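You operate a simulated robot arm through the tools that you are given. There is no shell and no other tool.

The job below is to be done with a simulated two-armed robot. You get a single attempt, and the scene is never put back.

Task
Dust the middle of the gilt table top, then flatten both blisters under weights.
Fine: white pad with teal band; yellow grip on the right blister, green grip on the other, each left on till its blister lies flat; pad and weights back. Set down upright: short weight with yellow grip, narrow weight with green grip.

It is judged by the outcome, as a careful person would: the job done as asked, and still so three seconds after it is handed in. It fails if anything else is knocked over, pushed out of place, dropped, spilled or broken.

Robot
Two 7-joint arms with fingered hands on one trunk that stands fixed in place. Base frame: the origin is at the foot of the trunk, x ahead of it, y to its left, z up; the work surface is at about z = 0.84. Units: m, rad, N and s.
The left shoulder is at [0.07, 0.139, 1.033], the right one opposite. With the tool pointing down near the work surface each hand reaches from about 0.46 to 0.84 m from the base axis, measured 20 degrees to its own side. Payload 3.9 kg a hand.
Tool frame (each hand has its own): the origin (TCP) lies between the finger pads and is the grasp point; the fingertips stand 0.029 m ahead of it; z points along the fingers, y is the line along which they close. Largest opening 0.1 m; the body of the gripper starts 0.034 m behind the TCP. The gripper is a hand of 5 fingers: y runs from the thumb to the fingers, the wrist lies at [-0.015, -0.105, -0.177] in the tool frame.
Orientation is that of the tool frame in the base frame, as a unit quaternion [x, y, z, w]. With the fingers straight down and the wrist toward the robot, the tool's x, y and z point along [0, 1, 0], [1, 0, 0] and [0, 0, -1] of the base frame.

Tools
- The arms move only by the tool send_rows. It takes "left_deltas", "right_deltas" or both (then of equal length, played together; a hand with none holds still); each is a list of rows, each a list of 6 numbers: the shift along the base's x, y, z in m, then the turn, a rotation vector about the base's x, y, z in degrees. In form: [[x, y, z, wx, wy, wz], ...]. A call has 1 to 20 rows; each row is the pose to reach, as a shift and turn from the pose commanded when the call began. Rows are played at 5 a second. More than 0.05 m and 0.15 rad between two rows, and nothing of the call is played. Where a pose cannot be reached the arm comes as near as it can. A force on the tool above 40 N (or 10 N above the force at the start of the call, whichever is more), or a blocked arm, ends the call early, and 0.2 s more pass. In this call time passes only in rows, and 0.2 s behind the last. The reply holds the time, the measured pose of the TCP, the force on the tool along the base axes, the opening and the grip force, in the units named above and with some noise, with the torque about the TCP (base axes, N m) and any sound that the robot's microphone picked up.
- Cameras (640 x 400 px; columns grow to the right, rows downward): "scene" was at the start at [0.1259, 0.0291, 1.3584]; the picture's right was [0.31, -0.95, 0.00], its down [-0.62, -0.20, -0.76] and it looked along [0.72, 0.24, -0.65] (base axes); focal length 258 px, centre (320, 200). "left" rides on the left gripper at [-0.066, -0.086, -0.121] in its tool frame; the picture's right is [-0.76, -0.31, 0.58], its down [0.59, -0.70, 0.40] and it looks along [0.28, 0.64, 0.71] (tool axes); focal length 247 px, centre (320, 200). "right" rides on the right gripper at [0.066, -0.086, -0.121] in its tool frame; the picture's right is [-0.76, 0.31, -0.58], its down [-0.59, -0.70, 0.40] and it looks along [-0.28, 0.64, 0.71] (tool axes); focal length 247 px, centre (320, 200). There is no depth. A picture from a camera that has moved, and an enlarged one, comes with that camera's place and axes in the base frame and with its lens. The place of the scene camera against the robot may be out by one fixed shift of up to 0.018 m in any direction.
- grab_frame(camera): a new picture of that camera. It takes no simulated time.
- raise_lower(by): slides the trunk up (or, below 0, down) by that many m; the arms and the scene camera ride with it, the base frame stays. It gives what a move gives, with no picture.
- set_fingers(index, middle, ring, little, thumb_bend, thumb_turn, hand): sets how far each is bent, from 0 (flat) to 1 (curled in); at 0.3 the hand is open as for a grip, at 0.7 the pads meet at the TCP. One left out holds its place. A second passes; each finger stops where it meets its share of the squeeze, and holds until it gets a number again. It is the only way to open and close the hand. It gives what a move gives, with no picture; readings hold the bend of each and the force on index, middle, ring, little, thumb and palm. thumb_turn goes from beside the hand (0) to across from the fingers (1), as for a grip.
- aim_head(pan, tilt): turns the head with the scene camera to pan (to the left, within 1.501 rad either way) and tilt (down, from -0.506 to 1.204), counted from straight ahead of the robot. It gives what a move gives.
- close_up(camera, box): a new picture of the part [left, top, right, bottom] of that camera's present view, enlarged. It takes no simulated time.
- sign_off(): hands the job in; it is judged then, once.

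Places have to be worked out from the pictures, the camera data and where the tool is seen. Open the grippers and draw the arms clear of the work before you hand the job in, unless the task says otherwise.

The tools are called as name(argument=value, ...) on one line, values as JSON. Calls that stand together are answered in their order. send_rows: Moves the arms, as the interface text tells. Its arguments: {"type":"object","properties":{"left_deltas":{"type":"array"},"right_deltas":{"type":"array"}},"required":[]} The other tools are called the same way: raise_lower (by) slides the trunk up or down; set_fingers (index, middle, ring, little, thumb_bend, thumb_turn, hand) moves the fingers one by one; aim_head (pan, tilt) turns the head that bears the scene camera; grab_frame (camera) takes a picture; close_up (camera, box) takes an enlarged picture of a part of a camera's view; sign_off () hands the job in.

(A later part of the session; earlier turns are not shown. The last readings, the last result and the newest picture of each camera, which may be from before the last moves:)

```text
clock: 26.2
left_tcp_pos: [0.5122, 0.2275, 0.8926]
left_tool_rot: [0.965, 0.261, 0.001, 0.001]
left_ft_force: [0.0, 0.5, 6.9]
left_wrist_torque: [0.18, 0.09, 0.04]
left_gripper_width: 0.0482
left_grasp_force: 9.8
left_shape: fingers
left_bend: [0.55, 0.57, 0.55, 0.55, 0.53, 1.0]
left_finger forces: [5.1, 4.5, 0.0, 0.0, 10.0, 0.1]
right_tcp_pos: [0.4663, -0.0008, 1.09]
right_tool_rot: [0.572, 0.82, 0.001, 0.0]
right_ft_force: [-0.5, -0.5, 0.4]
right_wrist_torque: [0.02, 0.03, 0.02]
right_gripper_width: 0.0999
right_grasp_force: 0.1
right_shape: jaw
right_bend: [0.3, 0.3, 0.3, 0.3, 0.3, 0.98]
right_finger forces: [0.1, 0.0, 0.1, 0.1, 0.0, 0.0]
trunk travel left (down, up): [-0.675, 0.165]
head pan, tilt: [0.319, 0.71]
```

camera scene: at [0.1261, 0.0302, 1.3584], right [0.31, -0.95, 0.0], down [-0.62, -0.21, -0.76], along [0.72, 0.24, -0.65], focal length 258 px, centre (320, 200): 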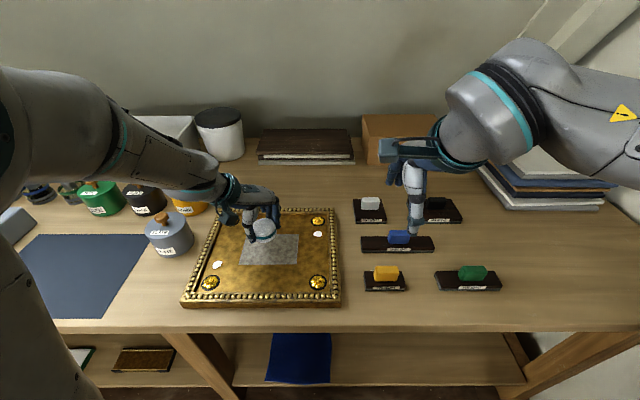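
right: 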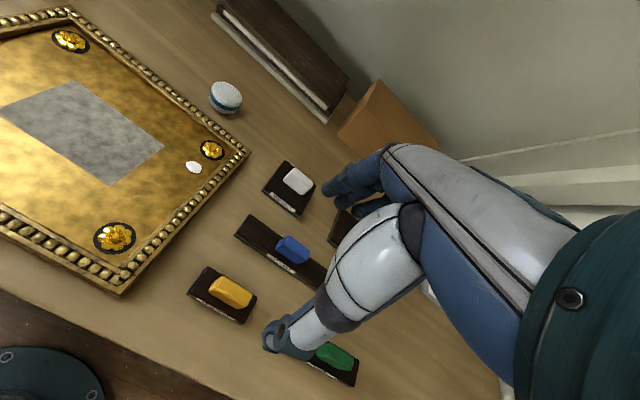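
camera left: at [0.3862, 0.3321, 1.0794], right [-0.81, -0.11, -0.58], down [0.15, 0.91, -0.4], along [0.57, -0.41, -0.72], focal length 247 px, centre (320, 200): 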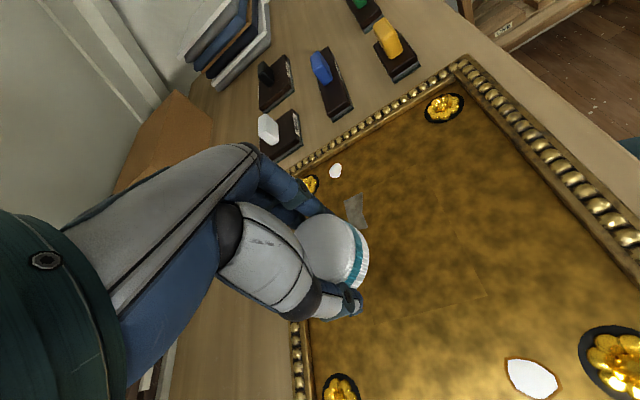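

The pad presses with 7 N on the remnant. I rub to and fro along and across it, then lift.

send_rows(left_deltas=[[0.004, -0.011, 0, 0, 0, 0], [-0.004, 0.011, 0, 0, 0, 0], [-0.012, 0.036, 0, 0, 0, 0], [-0.004, 0.011, 0, 0, 0, 0], [0.004, -0.011, 0, 0, 0, 0], [-0.01, -0.015, 0, 0, 0, 0], [-0.018, 0.009, 0, 0, 0, 0], [-0.026, 0.033, 0, 0, 0, 0], [-0.018, 0.009, 0, 0, 0, 0], [-0.018, 0.009, 0.02, 0, 0, 0], [-0.02, 0.03, 0.05, 0, 0, 0], [-0.02, 0.06, 0.06, 0, 0, 0], [-0.02, 0.06, 0.06, 0, 0, 0]])

close_up(camera="scene", box=[230, 200, 330, 280])

grab_frame(camera="left")

```text
clock: 29.0
left_tcp_pos: [0.4878, 0.2891, 0.954]
left_tool_rot: [0.965, 0.262, 0.0, -0.001]
left_ft_force: [0.7, -0.9, -0.5]
left_wrist_torque: [0.02, 0.01, 0.01]
left_gripper_width: 0.0475
left_grasp_force: 8.6
left_shape: fingers
left_bend: [0.56, 0.58, 0.55, 0.55, 0.52, 1.0]
left_finger forces: [4.6, 4.4, 0.1, 0.0, 9.0, 0.0]
right_tcp_pos: [0.4679, -0.0022, 1.0897]
right_tool_rot: [0.571, 0.821, 0.0, 0.0]
right_ft_force: [0.2, 0.6, 0.5]
right_wrist_torque: [0.02, -0.01, -0.01]
right_gripper_width: 0.0998
right_grasp_force: 0.0
right_shape: jaw
right_bend: [0.3, 0.3, 0.3, 0.3, 0.3, 0.98]
right_finger forces: [0.0, 0.0, 0.0, 0.0, 0.0, 0.0]
trunk travel left (down, up): [-0.675, 0.165]
head pan, tilt: [0.319, 0.71]
```

```text
5.00 times, centred on (280, 240) of scene
camera zoom: at [0.1253, 0.0269, 1.3586], right [0.31, -0.95, 0.0], down [-0.62, -0.2, -0.76], along [0.72, 0.24, -0.65], focal length 1292 px, centre (520, 0)
```

zoom: 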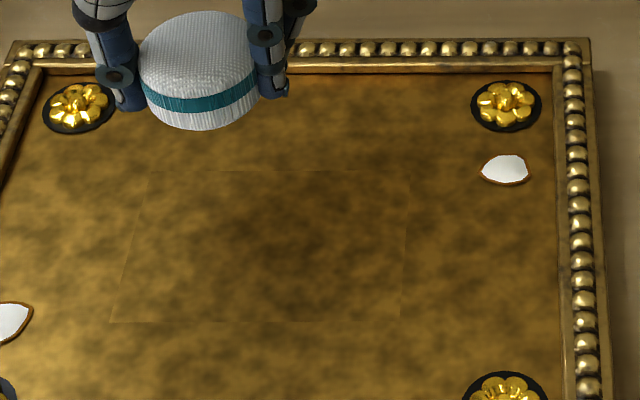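

```text
taken
camera left: at [0.3896, 0.3305, 1.0763], right [-0.81, -0.12, -0.58], down [0.15, 0.91, -0.4], along [0.57, -0.41, -0.71], focal length 247 px, centre (320, 200)
```

left: 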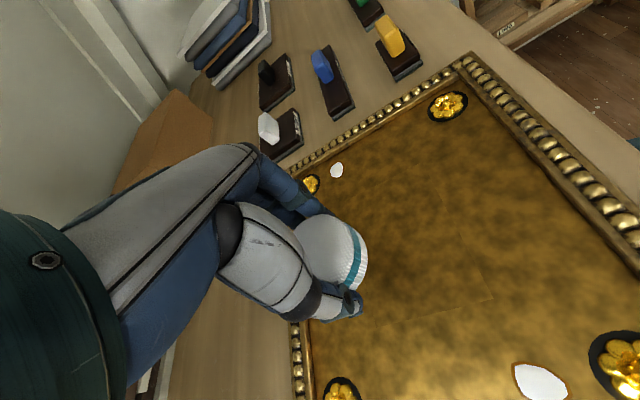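

The patch is fully clean and both blisters are untouched. I carry the pad back toward its place, turning the hand back to its first heading on the way.

send_rows(left_deltas=[[0.015, -0.002, 0.01, 0, 0, 5], [0.03, -0.004, 0.015, 0, 0, 12], [0.05, -0.006, 0.015, 0, 0, 19], [0.07, -0.008, 0.015, 0, 0, 26], [0.09, -0.011, 0.015, 0, 0, 33], [0.11, -0.013, 0.015, 0, 0, 40], [0.13, -0.015, 0.015, 0, 0, 47], [0.145, -0.017, 0.015, 0, 0, 54], [0.16, -0.019, 0.015, 0, 0, 61], [0.17, -0.02, 0.015, 0, 0, 68], [0.18, -0.021, 0.01, 0, 0, 75], [0.1855, -0.02, 0.005, 0, 0, 80], [0.1855, -0.02, 0.0, 0, 0, 80], [0.1855, -0.02, 0.0, 0, 0, 80]])

grab_frame(camera="left")

close_up(camera="scene", box=[240, 110, 370, 220])

```text
clock: 32.0
left_tcp_pos: [0.6761, 0.2672, 0.9521]
left_tool_rot: [0.572, 0.821, 0.0, 0.0]
left_ft_force: [0.3, 0.3, 0.2]
left_wrist_torque: [-0.04, 0.0, 0.0]
left_gripper_width: 0.0476
left_grasp_force: 8.8
left_shape: fingers
left_bend: [0.56, 0.58, 0.55, 0.55, 0.52, 1.0]
left_finger forces: [4.6, 4.5, 0.0, 0.0, 8.9, 0.0]
right_tcp_pos: [0.4668, -0.0007, 1.0901]
right_tool_rot: [0.572, 0.82, 0.001, 0.0]
right_ft_force: [0.1, 0.0, -0.3]
right_wrist_torque: [-0.01, 0.01, 0.04]
right_gripper_width: 0.0997
right_grasp_force: 0.0
right_shape: jaw
right_bend: [0.3, 0.3, 0.3, 0.3, 0.3, 0.98]
right_finger forces: [0.0, 0.0, 0.0, 0.1, 0.0, 0.0]
trunk travel left (down, up): [-0.675, 0.165]
head pan, tilt: [0.319, 0.71]
```

```text
taken
camera left: at [0.6195, 0.177, 1.074], right [-0.02, -0.82, -0.58], down [-0.86, 0.31, -0.4], along [0.5, 0.49, -0.71], focal length 247 px, centre (320, 200)
```

left: 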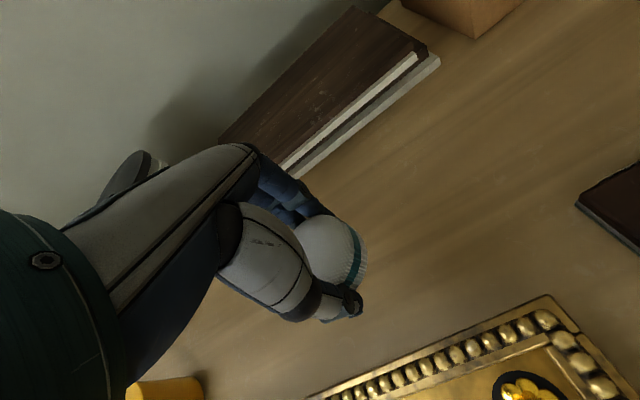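

```text
3.64 times, centred on (305, 165) of scene
camera zoom: at [0.126, 0.0289, 1.3584], right [0.31, -0.95, 0.0], down [-0.62, -0.2, -0.76], along [0.72, 0.24, -0.65], focal length 940 px, centre (374, 327)
```

zoom: 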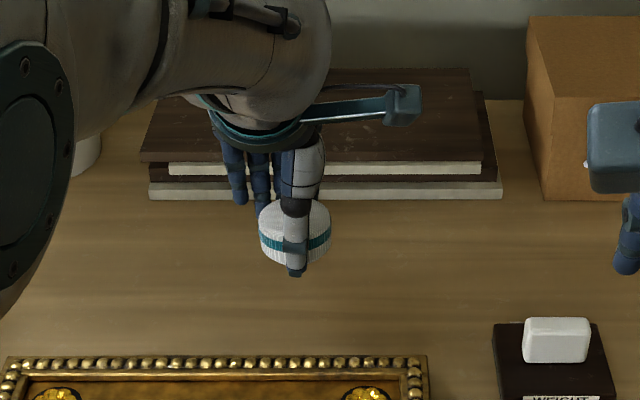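

Back over its place at (0.676, 0.267). I lower it to just above the bench and then feel for contact.

send_rows(left_deltas=[[0, 0, -0.025, 0, 0, 0], [0, 0.0005, -0.05, 0, 0, 0], [0, 0.001, -0.066, 0, 0, 0], [0, 0.001, -0.072, 0, 0, 0], [0, 0.001, -0.0735, 0, 0, 0]])

send_rows(left_deltas=[[0, 0, -0.001, 0, 0, 0], [0, 0, -0.002, 0, 0, 0]])

close_up(camera="scene", box=[240, 110, 370, 220])

```text
clock: 33.2
left_tcp_pos: [0.677, 0.2703, 0.8777]
left_tool_rot: [0.57, 0.821, -0.001, 0.0]
left_ft_force: [0.6, 0.5, -0.3]
left_wrist_torque: [0.01, 0.03, 0.03]
left_gripper_width: 0.0476
left_grasp_force: 9.2
left_shape: fingers
left_bend: [0.56, 0.58, 0.55, 0.55, 0.52, 1.0]
left_finger forces: [4.7, 4.5, 0.0, 0.1, 8.9, 0.0]
right_tcp_pos: [0.4676, -0.0009, 1.0906]
right_tool_rot: [0.571, 0.821, -0.001, 0.0]
right_ft_force: [0.3, -0.4, -0.3]
right_wrist_torque: [0.01, 0.04, 0.01]
right_gripper_width: 0.0998
right_grasp_force: 0.0
right_shape: jaw
right_bend: [0.3, 0.3, 0.3, 0.3, 0.3, 0.98]
right_finger forces: [0.0, 0.1, 0.0, 0.0, 0.0, 0.0]
trunk travel left (down, up): [-0.675, 0.165]
head pan, tilt: [0.319, 0.71]
```

```text
clock: 33.8
left_tcp_pos: [0.6774, 0.2698, 0.8766]
left_tool_rot: [0.57, 0.821, -0.001, 0.0]
left_ft_force: [0.7, 0.3, 0.0]
left_wrist_torque: [0.01, -0.01, -0.04]
left_gripper_width: 0.0475
left_grasp_force: 8.8
left_shape: fingers
left_bend: [0.56, 0.58, 0.55, 0.55, 0.52, 1.0]
left_finger forces: [4.6, 4.4, 0.0, 0.1, 8.9, 0.1]
right_tcp_pos: [0.4673, -0.0008, 1.0905]
right_tool_rot: [0.571, 0.821, 0.0, 0.0]
right_ft_force: [-0.7, -0.3, -0.2]
right_wrist_torque: [0.01, 0.01, 0.0]
right_gripper_width: 0.0997
right_grasp_force: 0.1
right_shape: jaw
right_bend: [0.3, 0.3, 0.3, 0.3, 0.3, 0.98]
right_finger forces: [0.1, 0.0, 0.0, 0.0, 0.0, 0.1]
trunk travel left (down, up): [-0.675, 0.165]
head pan, tilt: [0.319, 0.71]
```

```text
3.64 times, centred on (305, 165) of scene
camera zoom: at [0.1259, 0.0291, 1.3584], right [0.31, -0.95, 0.0], down [-0.62, -0.2, -0.76], along [0.72, 0.24, -0.65], focal length 940 px, centre (374, 327)
```

zoom: 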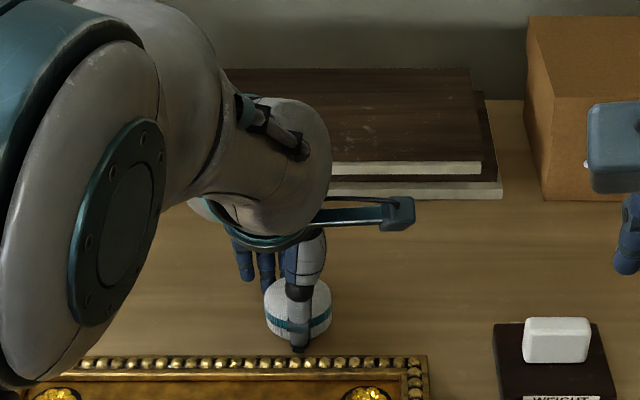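

No contact yet, and compared with the first picture the pad stands about 4 mm too far left. I shift it right by that and lower in half-millimetre steps.

send_rows(left_deltas=[[0.001, -0.0035, 0, 0, 0, 0], [0.001, -0.0035, -0.001, 0, 0, 0], [0.001, -0.0035, -0.0015, 0, 0, 0]])

send_rows(left_deltas=[[0, 0, -0.0005, 0, 0, 0], [0, 0, -0.001, 0, 0, 0]])

close_up(camera="scene", box=[240, 110, 370, 220])

```text
clock: 34.6
left_tcp_pos: [0.6779, 0.2654, 0.8746]
left_tool_rot: [0.571, 0.821, 0.0, 0.001]
left_ft_force: [-0.3, -0.8, 0.0]
left_wrist_torque: [0.0, -0.02, 0.0]
left_gripper_width: 0.0476
left_grasp_force: 9.5
left_shape: fingers
left_bend: [0.56, 0.58, 0.55, 0.55, 0.52, 1.0]
left_finger forces: [4.7, 4.5, 0.0, 0.0, 8.9, 0.0]
right_tcp_pos: [0.4661, -0.0006, 1.0904]
right_tool_rot: [0.572, 0.82, 0.001, 0.0]
right_ft_force: [-0.8, 0.9, -0.1]
right_wrist_torque: [0.01, 0.0, 0.02]
right_gripper_width: 0.0996
right_grasp_force: 0.2
right_shape: jaw
right_bend: [0.3, 0.3, 0.3, 0.3, 0.3, 0.98]
right_finger forces: [0.1, 0.1, 0.1, 0.0, 0.1, 0.1]
trunk travel left (down, up): [-0.675, 0.165]
head pan, tilt: [0.319, 0.71]
```

```text
clock: 35.2
left_tcp_pos: [0.6783, 0.265, 0.8745]
left_tool_rot: [0.571, 0.821, 0.0, 0.0]
left_ft_force: [0.4, 1.3, 1.9]
left_wrist_torque: [-0.01, 0.04, 0.01]
left_gripper_width: 0.0474
left_grasp_force: 9.4
left_shape: fingers
left_bend: [0.56, 0.58, 0.55, 0.55, 0.52, 1.0]
left_finger forces: [4.5, 4.6, 0.0, 0.0, 9.0, 0.0]
right_tcp_pos: [0.4677, 0.0003, 1.0896]
right_tool_rot: [0.571, 0.821, 0.0, 0.0]
right_ft_force: [-0.7, -0.7, -0.5]
right_wrist_torque: [-0.02, 0.02, -0.01]
right_gripper_width: 0.0995
right_grasp_force: 0.1
right_shape: jaw
right_bend: [0.3, 0.3, 0.3, 0.3, 0.3, 0.98]
right_finger forces: [0.0, 0.1, 0.0, 0.0, 0.0, 0.0]
trunk travel left (down, up): [-0.675, 0.165]
head pan, tilt: [0.319, 0.71]
```

```text
3.64 times, centred on (305, 165) of scene
camera zoom: at [0.1256, 0.0291, 1.3585], right [0.31, -0.95, 0.0], down [-0.62, -0.2, -0.76], along [0.72, 0.24, -0.65], focal length 940 px, centre (374, 327)
```

zoom: 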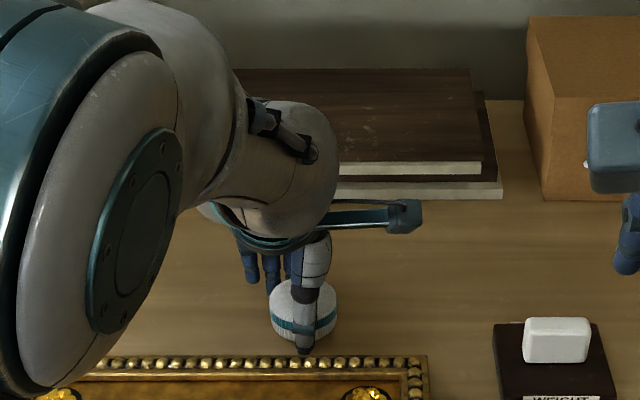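

The pad now matches its first outline and rests on the bench with a light 2 N. I open the fingers to let it go.

set_fingers(hand="left", index=0.38, middle=0.38, ring=0.38, little=0.38, thumb_bend=0.38)

send_rows(left_deltas=[[0, 0, 0.01, 0, 0, 0], [0, 0, 0.03, 0, 0, 0], [0, 0, 0.06, 0, 0, 0], [0, 0, 0.1, 0, 0, 0], [0, 0, 0.14, 0, 0, 0]])

grab_frame(camera="left")

close_up(camera="scene", box=[240, 110, 370, 220])

```text
clock: 36.2
left_tcp_pos: [0.6787, 0.2645, 0.8746]
left_tool_rot: [0.572, 0.821, 0.0, 0.001]
left_ft_force: [0.3, -0.3, -0.1]
left_wrist_torque: [0.01, 0.0, 0.01]
left_gripper_width: 0.0795
left_grasp_force: 0.2
left_shape: fingers
left_bend: [0.38, 0.38, 0.38, 0.38, 0.38, 0.99]
left_finger forces: [0.0, 0.1, 0.0, 0.0, 0.1, 0.1]
right_tcp_pos: [0.4675, 0.0008, 1.0904]
right_tool_rot: [0.572, 0.82, 0.0, 0.0]
right_ft_force: [1.0, 0.1, 0.1]
right_wrist_torque: [-0.02, 0.0, 0.02]
right_gripper_width: 0.1
right_grasp_force: 0.1
right_shape: jaw
right_bend: [0.3, 0.3, 0.3, 0.3, 0.3, 0.98]
right_finger forces: [0.1, 0.0, 0.0, 0.0, 0.0, 0.0]
trunk travel left (down, up): [-0.675, 0.165]
head pan, tilt: [0.319, 0.71]
```

```text
clock: 37.4
left_tcp_pos: [0.6776, 0.266, 1.0119]
left_tool_rot: [0.572, 0.82, -0.001, 0.0]
left_ft_force: [-0.9, -0.2, 0.5]
left_wrist_torque: [0.0, -0.01, 0.0]
left_gripper_width: 0.079
left_grasp_force: 0.1
left_shape: fingers
left_bend: [0.38, 0.38, 0.38, 0.38, 0.38, 0.99]
left_finger forces: [0.1, 0.1, 0.0, 0.0, 0.1, 0.1]
right_tcp_pos: [0.467, 0.0003, 1.0899]
right_tool_rot: [0.572, 0.82, 0.0, 0.001]
right_ft_force: [0.1, 1.0, 0.4]
right_wrist_torque: [-0.03, -0.03, -0.02]
right_gripper_width: 0.0999
right_grasp_force: 0.0
right_shape: jaw
right_bend: [0.3, 0.3, 0.3, 0.3, 0.3, 0.98]
right_finger forces: [0.1, 0.0, 0.0, 0.0, 0.0, 0.0]
trunk travel left (down, up): [-0.675, 0.165]
head pan, tilt: [0.319, 0.71]
```

```text
taken
camera left: at [0.6198, 0.1758, 1.1344], right [-0.02, -0.82, -0.58], down [-0.86, 0.31, -0.4], along [0.5, 0.49, -0.71], focal length 247 px, centre (320, 200)
```

left: 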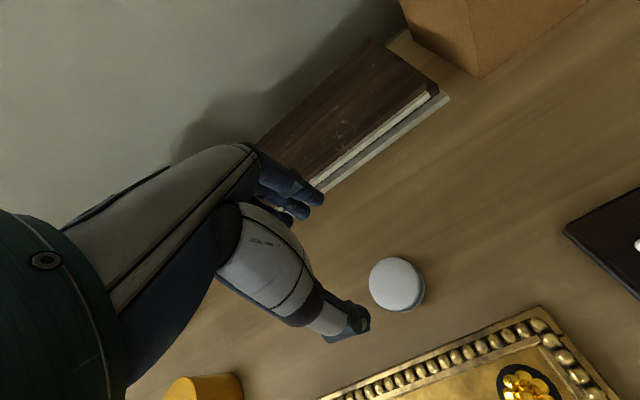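

```text
3.64 times, centred on (305, 165) of scene
camera zoom: at [0.125, 0.0291, 1.3585], right [0.31, -0.95, 0.0], down [-0.62, -0.2, -0.76], along [0.72, 0.24, -0.65], focal length 940 px, centre (374, 327)
```

zoom: 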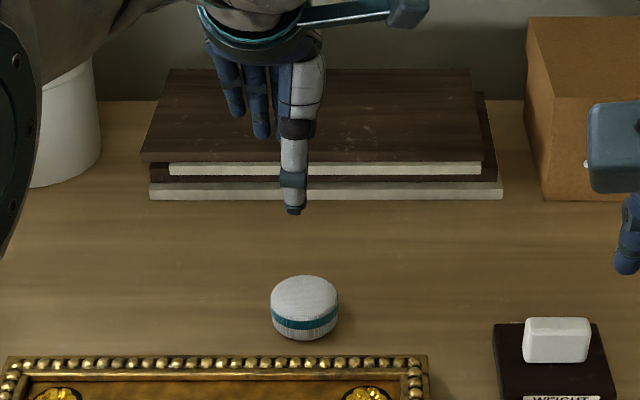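

The pad stands in its place, upright. I park the left arm up and to the left, out of the way, and at the same time bring the right hand above the yellow-grip weight.

send_rows(left_deltas=[[-0.01, 0.02, 0.035, 0, 0, 0], [-0.03, 0.04, 0.07, 0, 0, -5], [-0.055, 0.06, 0.1, 0, 0, -10], [-0.08, 0.08, 0.125, 0, 0, -15], [-0.105, 0.105, 0.145, 0, 0, -20], [-0.13, 0.13, 0.16, 0, 0, -25], [-0.16, 0.155, 0.17, 0, 0, -30], [-0.19, 0.18, 0.18, 0, 0, -35], [-0.22, 0.205, 0.185, 0, 0, -40], [-0.25, 0.23, 0.188, 0, 0, -40]])

grab_frame(camera="scene")

grab_frame(camera="right")

close_up(camera="right", box=[150, 220, 350, 380])

```text
clock: 39.6
left_tcp_pos: [0.4272, 0.4991, 1.2026]
left_tool_rot: [0.818, 0.576, -0.001, 0.001]
left_ft_force: [0.0, -0.3, 0.2]
left_wrist_torque: [-0.04, 0.01, -0.03]
left_gripper_width: 0.0794
left_grasp_force: 0.1
left_shape: fingers
left_bend: [0.38, 0.38, 0.38, 0.38, 0.38, 0.99]
left_finger forces: [0.1, 0.0, 0.0, 0.1, 0.1, 0.0]
right_tcp_pos: [0.4677, -0.0001, 1.0902]
right_tool_rot: [0.571, 0.821, 0.001, 0.0]
right_ft_force: [-0.6, 0.1, -0.5]
right_wrist_torque: [0.0, -0.01, 0.02]
right_gripper_width: 0.0999
right_grasp_force: 0.0
right_shape: jaw
right_bend: [0.3, 0.3, 0.3, 0.3, 0.3, 0.98]
right_finger forces: [0.0, 0.1, 0.1, 0.0, 0.0, 0.0]
trunk travel left (down, up): [-0.675, 0.165]
head pan, tilt: [0.319, 0.71]
```

```text
taken
camera scene: at [0.1249, 0.0296, 1.3586], right [0.31, -0.95, 0.0], down [-0.62, -0.2, -0.76], along [0.72, 0.24, -0.65], focal length 258 px, centre (320, 200)
```

scene: 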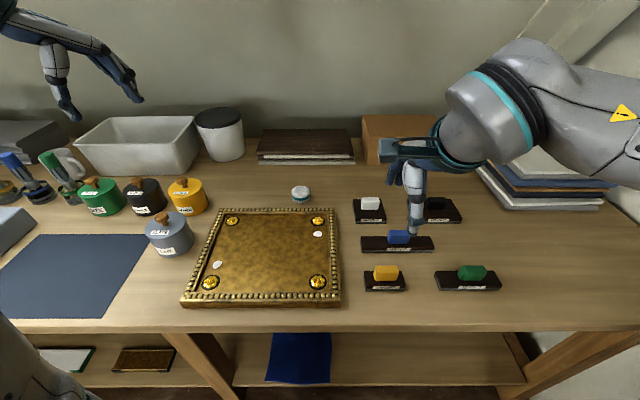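

```text
taken
camera right: at [0.3628, 0.0321, 1.2103], right [0.55, -0.6, 0.58], down [-0.45, -0.8, -0.4], along [0.7, -0.04, -0.71], focal length 247 px, centre (320, 200)
```

right: 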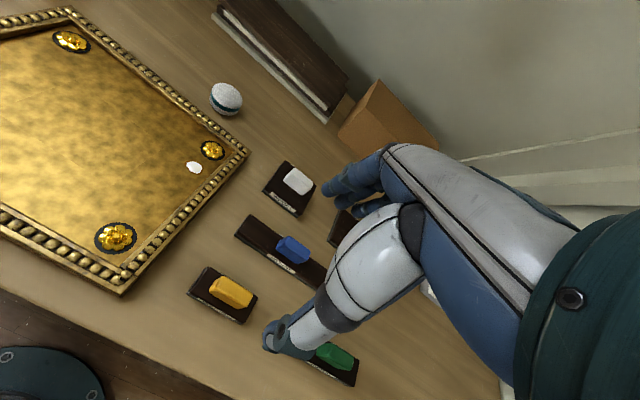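

```text
2.50 times, centred on (250, 300) of right
camera zoom: at [0.3628, 0.0321, 1.2103], right [0.55, -0.6, 0.58], down [-0.45, -0.8, -0.4], along [0.7, -0.04, -0.71], focal length 617 px, centre (495, -50)
```

zoom: 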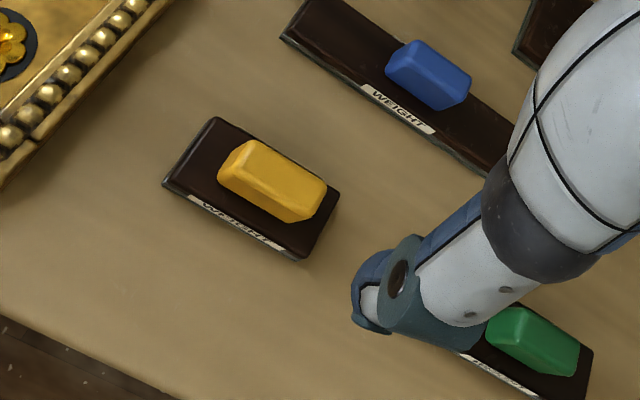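

The left arm is clear. I put the yellow grip's centre near (0.466, -0.005) with its top near z = 0.877, long side along the tray edge, so the hand's present heading fits; I narrow the fingers a bit and lower to z ≈ 0.94.

set_fingers(hand="right", index=0.42, middle=0.42, ring=0.42, little=0.42, thumb_bend=0.42, thumb_turn=1.0)

send_rows(right_deltas=[[0, -0.002, -0.03, 0, 0, 0], [-0.001, -0.004, -0.065, 0, 0, 0], [-0.002, -0.0045, -0.1, 0, 0, 0], [-0.002, -0.0045, -0.13, 0, 0, 0], [-0.002, -0.0045, -0.15, 0, 0, 0], [-0.002, -0.0045, -0.15, 0, 0, 0]])

grab_frame(camera="right")

close_up(camera="scene", box=[340, 200, 470, 300])

```text
clock: 40.6
left_tcp_pos: [0.4301, 0.4984, 1.201]
left_tool_rot: [0.818, 0.575, 0.0, 0.0]
left_ft_force: [-0.1, 0.3, -0.3]
left_wrist_torque: [-0.01, -0.03, 0.0]
left_gripper_width: 0.0793
left_grasp_force: 0.1
left_shape: fingers
left_bend: [0.38, 0.38, 0.38, 0.38, 0.38, 0.99]
left_finger forces: [0.1, 0.0, 0.0, 0.1, 0.0, 0.1]
right_tcp_pos: [0.4666, 0.0007, 1.0899]
right_tool_rot: [0.571, 0.821, 0.0, 0.0]
right_ft_force: [0.1, -0.2, 0.5]
right_wrist_torque: [0.0, -0.02, 0.01]
right_gripper_width: 0.0701
right_grasp_force: 0.1
right_shape: fingers
right_bend: [0.42, 0.42, 0.42, 0.42, 0.42, 0.99]
right_finger forces: [0.0, 0.0, 0.0, 0.0, 0.0, 0.1]
trunk travel left (down, up): [-0.675, 0.165]
head pan, tilt: [0.319, 0.71]
```

```text
clock: 42.0
left_tcp_pos: [0.4298, 0.4986, 1.203]
left_tool_rot: [0.817, 0.576, -0.001, 0.001]
left_ft_force: [0.1, -0.4, 0.2]
left_wrist_torque: [0.02, -0.02, -0.01]
left_gripper_width: 0.0793
left_grasp_force: 0.0
left_shape: fingers
left_bend: [0.38, 0.38, 0.38, 0.38, 0.38, 0.99]
left_finger forces: [0.0, 0.1, 0.0, 0.0, 0.0, 0.1]
right_tcp_pos: [0.4641, -0.0058, 0.9385]
right_tool_rot: [0.571, 0.821, 0.0, 0.0]
right_ft_force: [-0.3, 0.9, -0.1]
right_wrist_torque: [0.03, 0.0, 0.03]
right_gripper_width: 0.07
right_grasp_force: 0.1
right_shape: fingers
right_bend: [0.42, 0.42, 0.42, 0.42, 0.42, 0.99]
right_finger forces: [0.0, 0.1, 0.0, 0.0, 0.0, 0.1]
trunk travel left (down, up): [-0.675, 0.165]
head pan, tilt: [0.319, 0.71]
```

```text
taken
camera right: at [0.3604, 0.0267, 1.0578], right [0.55, -0.6, 0.58], down [-0.45, -0.8, -0.4], along [0.7, -0.04, -0.71], focal length 247 px, centre (320, 200)
```

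right: 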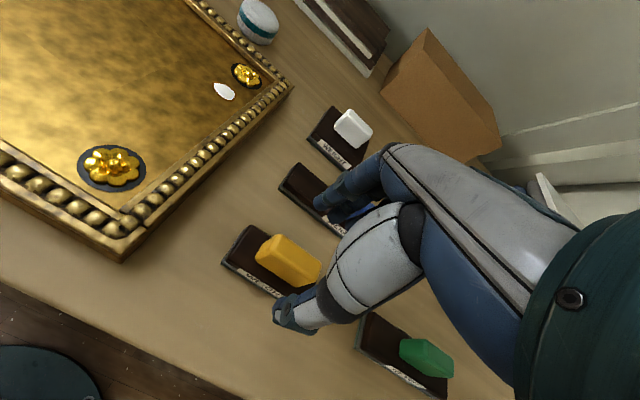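

```text
4.00 times, centred on (405, 250) of scene
camera zoom: at [0.1258, 0.0291, 1.3585], right [0.31, -0.95, 0.0], down [-0.62, -0.2, -0.76], along [0.72, 0.24, -0.65], focal length 1034 px, centre (-20, 0)
```

zoom: 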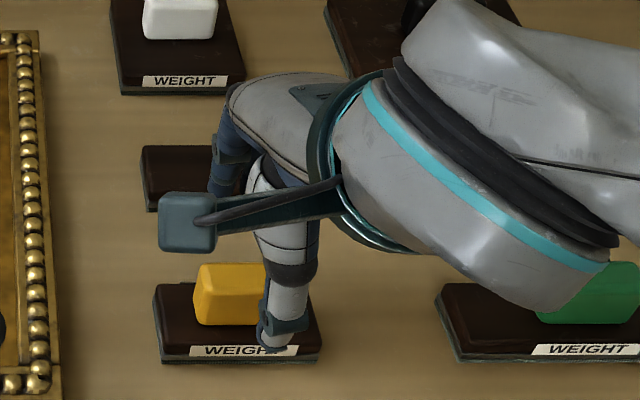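

The grip reads at (0.468, -0.004) again; the thumb sits about 8 mm right of the tool centre, so I shift the hand slightly left and lower to z ≈ 0.895.

send_rows(right_deltas=[[0.001, 0.006, -0.015, 0, 0, 0], [0.001, 0.006, -0.03, 0, 0, 0], [0.001, 0.006, -0.04, 0, 0, 0], [0.001, 0.006, -0.044, 0, 0, 0]])

grab_frame(camera="right")

close_up(camera="scene", box=[350, 220, 430, 300])

```text
clock: 43.0
left_tcp_pos: [0.4298, 0.4979, 1.2021]
left_tool_rot: [0.817, 0.576, -0.002, 0.001]
left_ft_force: [0.0, -0.8, 0.5]
left_wrist_torque: [0.03, 0.01, 0.0]
left_gripper_width: 0.0794
left_grasp_force: 0.1
left_shape: fingers
left_bend: [0.38, 0.38, 0.38, 0.38, 0.38, 0.99]
left_finger forces: [0.1, 0.1, 0.0, 0.0, 0.0, 0.0]
right_tcp_pos: [0.466, 0.0013, 0.8949]
right_tool_rot: [0.571, 0.821, 0.0, 0.001]
right_ft_force: [0.6, 1.3, -0.4]
right_wrist_torque: [0.01, 0.0, -0.02]
right_gripper_width: 0.07
right_grasp_force: 0.0
right_shape: fingers
right_bend: [0.42, 0.42, 0.42, 0.42, 0.42, 0.99]
right_finger forces: [0.0, 0.0, 0.1, 0.1, 0.0, 0.0]
trunk travel left (down, up): [-0.675, 0.165]
head pan, tilt: [0.319, 0.71]
```

```text
taken
camera right: at [0.3629, 0.0324, 1.0152], right [0.55, -0.6, 0.58], down [-0.45, -0.8, -0.4], along [0.7, -0.04, -0.71], focal length 247 px, centre (320, 200)
```

right: 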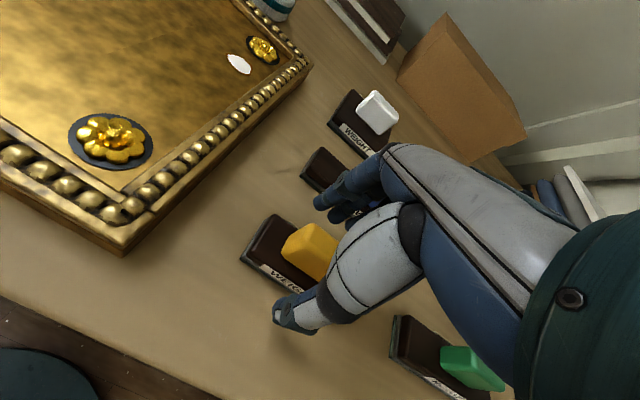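

```text
5.00 times, centred on (390, 260) of scene
camera zoom: at [0.1258, 0.0292, 1.3585], right [0.31, -0.95, 0.0], down [-0.62, -0.2, -0.76], along [0.72, 0.24, -0.65], focal length 1292 px, centre (-30, -100)
```

zoom: 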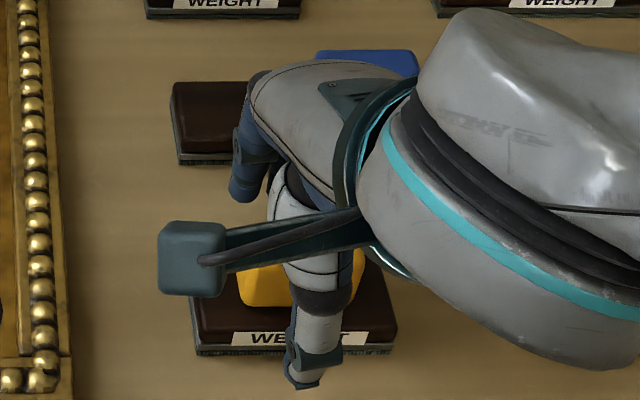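

The hand straddles the yellow grip with tips about 8 mm above the weight's base. I close thumb, index, middle and ring on it, little finger left open.

set_fingers(hand="right", index=0.66, middle=0.66, ring=0.62, thumb_bend=0.66)

grab_frame(camera="right")

close_up(camera="scene", box=[350, 220, 430, 300])

```text
clock: 44.0
left_tcp_pos: [0.4298, 0.4991, 1.2025]
left_tool_rot: [0.818, 0.575, 0.0, 0.0]
left_ft_force: [-0.3, -0.5, 0.7]
left_wrist_torque: [0.03, -0.03, -0.03]
left_gripper_width: 0.0795
left_grasp_force: 0.2
left_shape: fingers
left_bend: [0.38, 0.38, 0.38, 0.38, 0.38, 0.99]
left_finger forces: [0.0, 0.0, 0.0, 0.0, 0.1, 0.0]
right_tcp_pos: [0.4675, 0.0006, 0.8956]
right_tool_rot: [0.571, 0.821, 0.0, 0.0]
right_ft_force: [-0.6, 1.1, 0.5]
right_wrist_torque: [-0.02, 0.0, 0.03]
right_gripper_width: 0.0179
right_grasp_force: 3.0
right_shape: fingers
right_bend: [0.64, 0.65, 0.62, 0.42, 0.64, 1.0]
right_finger forces: [1.5, 1.1, 0.0, 0.0, 2.9, 0.0]
trunk travel left (down, up): [-0.675, 0.165]
head pan, tilt: [0.319, 0.71]
```

```text
taken
camera right: at [0.3631, 0.0322, 1.0154], right [0.55, -0.6, 0.58], down [-0.45, -0.8, -0.4], along [0.7, -0.04, -0.71], focal length 247 px, centre (320, 200)
```

right: 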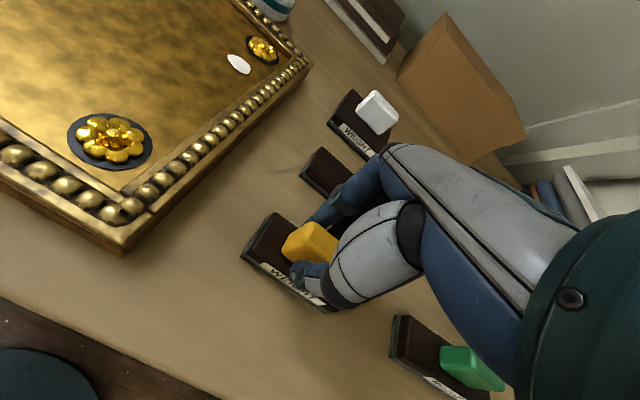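

```text
5.00 times, centred on (390, 260) of scene
camera zoom: at [0.126, 0.0291, 1.3584], right [0.31, -0.95, 0.0], down [-0.62, -0.2, -0.76], along [0.72, 0.24, -0.65], focal length 1292 px, centre (-30, -100)
```

zoom: 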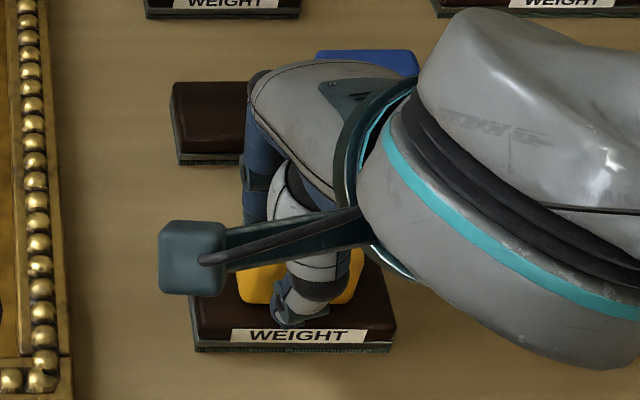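

Light contact at 3 N on a grip about 18 mm thick. I squeeze firmly before lifting, as the weight may be heavy.

set_fingers(hand="right", index=0.82, middle=0.82, ring=0.72, thumb_bend=0.85)

send_rows(right_deltas=[[0, 0, 0.002, 0, 0, 0], [0, 0, 0.005, 0, 0, 0], [0, 0, 0.01, 0, 0, 0]])

grab_frame(camera="right")

close_up(camera="scene", box=[350, 220, 430, 300])

```text
clock: 45.0
left_tcp_pos: [0.4294, 0.4976, 1.2019]
left_tool_rot: [0.817, 0.576, -0.001, 0.0]
left_ft_force: [-0.3, -0.2, -0.2]
left_wrist_torque: [0.02, -0.05, 0.01]
left_gripper_width: 0.0797
left_grasp_force: 0.0
left_shape: fingers
left_bend: [0.38, 0.38, 0.38, 0.38, 0.38, 0.99]
left_finger forces: [0.0, 0.0, 0.1, 0.0, 0.1, 0.1]
right_tcp_pos: [0.4658, 0.0014, 0.8951]
right_tool_rot: [0.571, 0.821, 0.0, -0.001]
right_ft_force: [0.3, -0.7, 3.7]
right_wrist_torque: [0.0, 0.09, -0.01]
right_gripper_width: 0.0151
right_grasp_force: 17.1
right_shape: fingers
right_bend: [0.77, 0.75, 0.72, 0.42, 0.64, 1.0]
right_finger forces: [9.8, 6.7, 0.4, 0.1, 17.1, 0.0]
trunk travel left (down, up): [-0.675, 0.165]
head pan, tilt: [0.319, 0.71]
```

```text
clock: 45.8
left_tcp_pos: [0.4296, 0.4982, 1.2013]
left_tool_rot: [0.817, 0.576, -0.001, 0.001]
left_ft_force: [1.1, -0.3, 0.4]
left_wrist_torque: [-0.01, 0.01, -0.01]
left_gripper_width: 0.0793
left_grasp_force: 0.0
left_shape: fingers
left_bend: [0.38, 0.38, 0.38, 0.38, 0.38, 0.99]
left_finger forces: [0.1, 0.0, 0.1, 0.0, 0.0, 0.0]
right_tcp_pos: [0.4678, 0.0012, 0.9067]
right_tool_rot: [0.571, 0.821, -0.001, 0.0]
right_ft_force: [1.6, -0.5, -1.1]
right_wrist_torque: [-0.01, -0.04, -0.03]
right_gripper_width: 0.0154
right_grasp_force: 17.5
right_shape: fingers
right_bend: [0.77, 0.75, 0.72, 0.42, 0.64, 1.0]
right_finger forces: [9.7, 7.0, 0.4, 0.1, 17.5, 0.0]
trunk travel left (down, up): [-0.675, 0.165]
head pan, tilt: [0.319, 0.71]
```

```text
taken
camera right: at [0.3635, 0.032, 1.0264], right [0.55, -0.6, 0.58], down [-0.45, -0.8, -0.4], along [0.7, -0.04, -0.71], focal length 247 px, centre (320, 200)
```

right: 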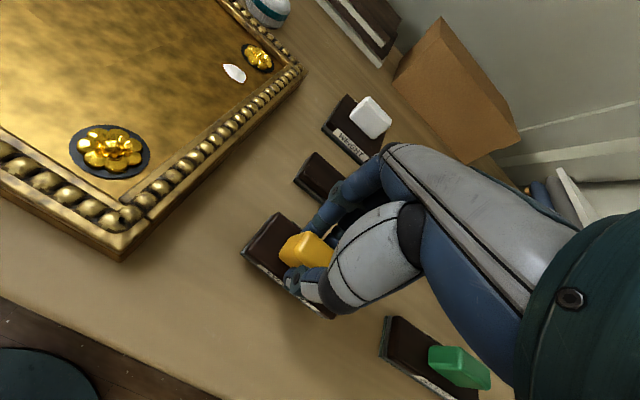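

```text
5.00 times, centred on (390, 260) of scene
camera zoom: at [0.126, 0.0292, 1.3584], right [0.31, -0.95, 0.0], down [-0.62, -0.2, -0.76], along [0.72, 0.24, -0.65], focal length 1292 px, centre (-30, -100)
```

zoom: 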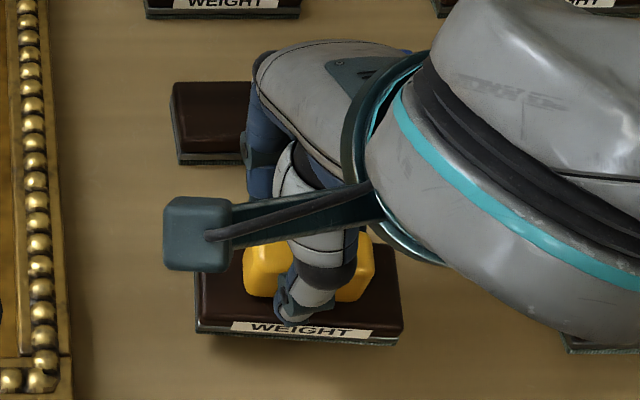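

The weight lifts but hangs with its right end about 5° low, so my hold is left of its centre. I set it back down in place, open, and regrip a little more to the right.

send_rows(right_deltas=[[0, 0, -0.005, 0, 0, 0], [0, 0, -0.009, 0, 0, 0], [0, 0, -0.0115, 0, 0, 0]])

close_up(camera="scene", box=[350, 220, 430, 300])

```text
clock: 46.6
left_tcp_pos: [0.4304, 0.4981, 1.2023]
left_tool_rot: [0.818, 0.575, -0.002, 0.0]
left_ft_force: [-0.2, 1.0, -0.6]
left_wrist_torque: [-0.01, 0.03, -0.01]
left_gripper_width: 0.0794
left_grasp_force: 0.1
left_shape: fingers
left_bend: [0.38, 0.38, 0.38, 0.38, 0.38, 0.99]
left_finger forces: [0.0, 0.0, 0.0, 0.0, 0.0, 0.0]
right_tcp_pos: [0.4683, 0.0004, 0.8959]
right_tool_rot: [0.571, 0.821, 0.0, 0.0]
right_ft_force: [-0.8, -0.9, -1.0]
right_wrist_torque: [0.06, -0.03, 0.03]
right_gripper_width: 0.0153
right_grasp_force: 17.4
right_shape: fingers
right_bend: [0.77, 0.75, 0.72, 0.42, 0.64, 1.0]
right_finger forces: [10.1, 7.1, 0.4, 0.1, 17.3, 0.1]
trunk travel left (down, up): [-0.675, 0.165]
head pan, tilt: [0.319, 0.71]
```

```text
5.00 times, centred on (390, 260) of scene
camera zoom: at [0.1259, 0.029, 1.3585], right [0.31, -0.95, 0.0], down [-0.62, -0.2, -0.76], along [0.72, 0.24, -0.65], focal length 1292 px, centre (-30, -100)
```

zoom: 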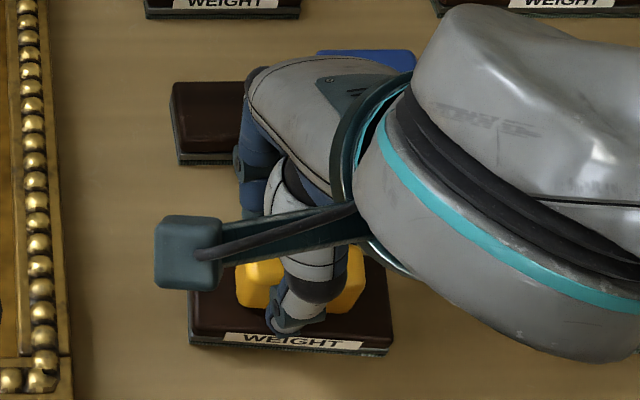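

It is still barely off the bench on the left side; I lower another 1.5 mm and then release gently.

send_rows(right_deltas=[[0, 0, -0.001, 0, 0, 0], [0, 0, -0.002, 0, 0, 0]])

set_fingers(hand="right", index=0.55, middle=0.55, ring=0.55, thumb_bend=0.55)

close_up(camera="scene", box=[350, 220, 430, 300])

close_up(camera="right", box=[220, 180, 380, 320])

```text
clock: 47.2
left_tcp_pos: [0.4293, 0.4975, 1.2028]
left_tool_rot: [0.818, 0.576, -0.001, 0.0]
left_ft_force: [0.3, 0.4, 0.1]
left_wrist_torque: [0.01, 0.0, 0.02]
left_gripper_width: 0.0791
left_grasp_force: 0.0
left_shape: fingers
left_bend: [0.38, 0.38, 0.38, 0.38, 0.38, 0.99]
left_finger forces: [0.1, 0.0, 0.0, 0.0, 0.0, 0.1]
right_tcp_pos: [0.4669, 0.0019, 0.8943]
right_tool_rot: [0.571, 0.821, 0.002, 0.001]
right_ft_force: [3.3, -0.8, 13.0]
right_wrist_torque: [-0.03, 0.12, 0.01]
right_gripper_width: 0.0153
right_grasp_force: 19.8
right_shape: fingers
right_bend: [0.77, 0.75, 0.72, 0.42, 0.65, 1.0]
right_finger forces: [12.2, 9.7, 0.7, 0.1, 16.5, 0.0]
trunk travel left (down, up): [-0.675, 0.165]
head pan, tilt: [0.319, 0.71]
```

```text
clock: 48.2
left_tcp_pos: [0.4305, 0.4972, 1.2023]
left_tool_rot: [0.818, 0.575, 0.0, 0.001]
left_ft_force: [-0.6, -0.6, -0.3]
left_wrist_torque: [-0.01, -0.02, 0.0]
left_gripper_width: 0.0793
left_grasp_force: 0.0
left_shape: fingers
left_bend: [0.38, 0.38, 0.38, 0.38, 0.38, 0.99]
left_finger forces: [0.1, 0.0, 0.0, 0.0, 0.0, 0.0]
right_tcp_pos: [0.466, 0.0017, 0.892]
right_tool_rot: [0.571, 0.821, 0.0, 0.0]
right_ft_force: [-0.6, 0.1, -0.1]
right_wrist_torque: [-0.04, 0.05, 0.01]
right_gripper_width: 0.0377
right_grasp_force: 0.2
right_shape: fingers
right_bend: [0.55, 0.55, 0.55, 0.42, 0.55, 1.0]
right_finger forces: [0.0, 0.0, 0.0, 0.1, 0.4, 0.1]
trunk travel left (down, up): [-0.675, 0.165]
head pan, tilt: [0.319, 0.71]
```

```text
5.00 times, centred on (390, 260) of scene
camera zoom: at [0.1258, 0.0291, 1.3584], right [0.31, -0.95, 0.0], down [-0.62, -0.2, -0.76], along [0.72, 0.24, -0.65], focal length 1292 px, centre (-30, -100)
```

zoom: 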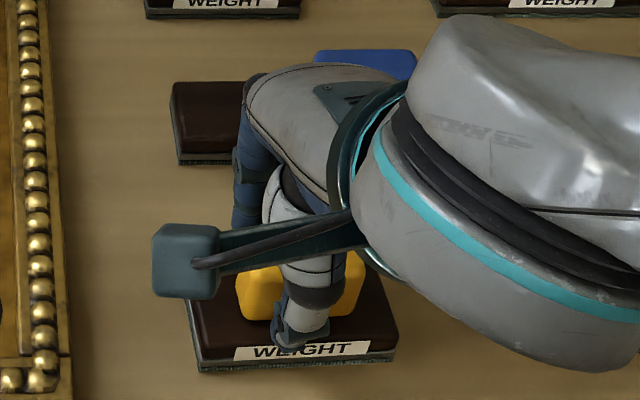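

```text
2.86 times, centred on (300, 250) of right
camera zoom: at [0.3632, 0.0337, 1.0128], right [0.55, -0.6, 0.58], down [-0.45, -0.8, -0.4], along [0.7, -0.04, -0.71], focal length 706 px, centre (377, 57)
```

zoom: 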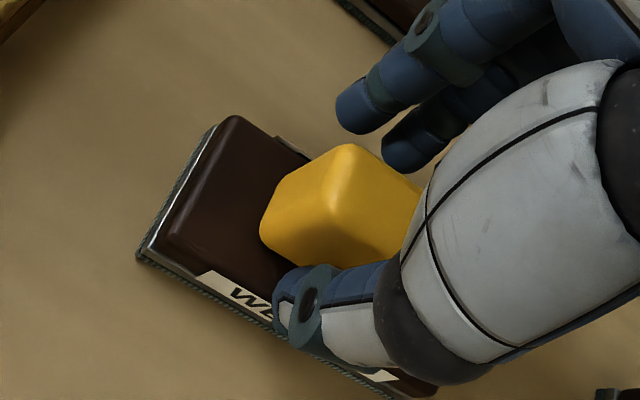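

It rests flat but got pulled about 5 mm toward the thumb and turned about 3°, because the index pushes left of the thumb. I open, shift the hand a bit right and nearer, turn it 3°, then close mainly with middle, ring and thumb.

set_fingers(hand="right", index=0.45, middle=0.45, ring=0.45, thumb_bend=0.45)

send_rows(right_deltas=[[-0.0017, -0.0027, 0, 0, 0, 1.5], [-0.0034, -0.0054, 0, 0, 0, 3], [-0.0034, -0.0054, -0.002, 0, 0, 3]])

set_fingers(hand="right", index=0.62, middle=0.64, ring=0.64, thumb_bend=0.65)

close_up(camera="right", box=[220, 180, 380, 320])

close_up(camera="scene", box=[350, 220, 430, 300])

```text
clock: 49.2
left_tcp_pos: [0.4309, 0.4983, 1.2022]
left_tool_rot: [0.818, 0.576, -0.001, 0.001]
left_ft_force: [0.2, 0.1, 0.1]
left_wrist_torque: [0.02, -0.02, 0.02]
left_gripper_width: 0.0792
left_grasp_force: 0.0
left_shape: fingers
left_bend: [0.38, 0.38, 0.38, 0.38, 0.38, 0.99]
left_finger forces: [0.0, 0.0, 0.1, 0.0, 0.0, 0.1]
right_tcp_pos: [0.4671, 0.0024, 0.8934]
right_tool_rot: [0.572, 0.821, 0.0, 0.0]
right_ft_force: [0.5, -0.4, 0.7]
right_wrist_torque: [-0.03, 0.02, -0.04]
right_gripper_width: 0.0621
right_grasp_force: 0.1
right_shape: fingers
right_bend: [0.45, 0.45, 0.45, 0.42, 0.45, 0.99]
right_finger forces: [0.0, 0.0, 0.1, 0.0, 0.0, 0.0]
trunk travel left (down, up): [-0.675, 0.165]
head pan, tilt: [0.319, 0.71]
```

```text
clock: 50.0
left_tcp_pos: [0.4306, 0.4995, 1.2018]
left_tool_rot: [0.817, 0.576, -0.001, 0.001]
left_ft_force: [-1.0, 0.6, 0.0]
left_wrist_torque: [0.0, 0.01, -0.02]
left_gripper_width: 0.079
left_grasp_force: 0.1
left_shape: fingers
left_bend: [0.38, 0.38, 0.38, 0.38, 0.38, 0.99]
left_finger forces: [0.1, 0.0, 0.0, 0.0, 0.0, 0.0]
right_tcp_pos: [0.4625, -0.0046, 0.8897]
right_tool_rot: [0.55, 0.835, -0.001, 0.0]
right_ft_force: [0.4, -0.6, -0.1]
right_wrist_torque: [0.01, -0.01, -0.03]
right_gripper_width: 0.062
right_grasp_force: 0.0
right_shape: fingers
right_bend: [0.45, 0.45, 0.45, 0.42, 0.45, 0.99]
right_finger forces: [0.1, 0.1, 0.1, 0.0, 0.0, 0.0]
trunk travel left (down, up): [-0.675, 0.165]
head pan, tilt: [0.319, 0.71]
```

```text
clock: 51.0
left_tcp_pos: [0.4291, 0.4979, 1.2024]
left_tool_rot: [0.817, 0.576, 0.0, 0.001]
left_ft_force: [-0.4, -0.7, 0.3]
left_wrist_torque: [0.01, 0.01, -0.04]
left_gripper_width: 0.0795
left_grasp_force: 0.1
left_shape: fingers
left_bend: [0.38, 0.38, 0.38, 0.38, 0.38, 0.99]
left_finger forces: [0.1, 0.0, 0.0, 0.1, 0.0, 0.0]
right_tcp_pos: [0.462, -0.0042, 0.8908]
right_tool_rot: [0.549, 0.836, 0.001, 0.001]
right_ft_force: [0.6, -1.2, 5.7]
right_wrist_torque: [-0.05, -0.03, 0.02]
right_gripper_width: 0.0208
right_grasp_force: 5.1
right_shape: fingers
right_bend: [0.62, 0.62, 0.64, 0.42, 0.63, 1.0]
right_finger forces: [0.1, 5.5, 0.1, 0.0, 4.0, 0.0]
trunk travel left (down, up): [-0.675, 0.165]
head pan, tilt: [0.319, 0.71]
```

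```text
2.86 times, centred on (300, 250) of right
camera zoom: at [0.3569, 0.0222, 1.0111], right [0.58, -0.57, 0.58], down [-0.41, -0.82, -0.4], along [0.7, -0.01, -0.71], focal length 706 px, centre (377, 57)
```

zoom: 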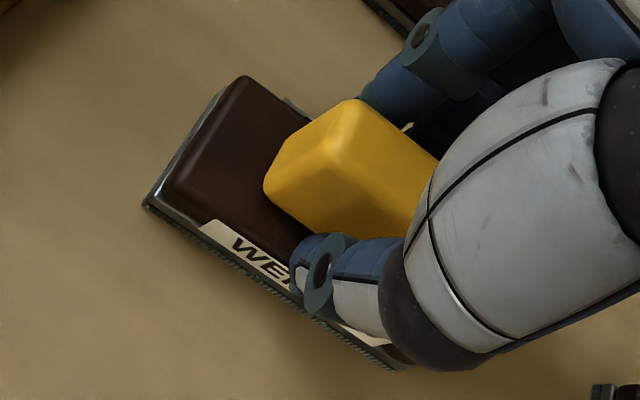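

```text
5.00 times, centred on (390, 260) of scene
camera zoom: at [0.1253, 0.029, 1.3586], right [0.31, -0.95, 0.0], down [-0.62, -0.2, -0.76], along [0.72, 0.24, -0.65], focal length 1292 px, centre (-30, -100)
```

zoom: 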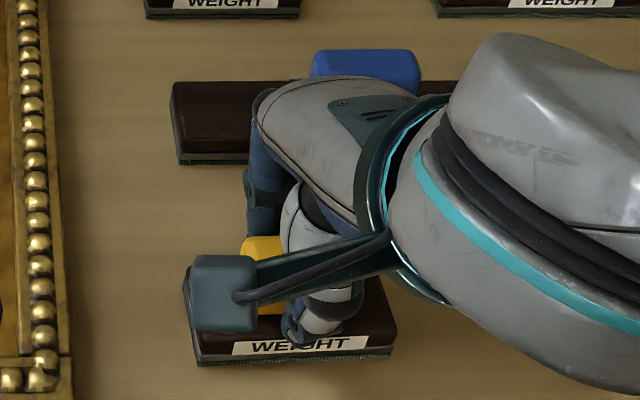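

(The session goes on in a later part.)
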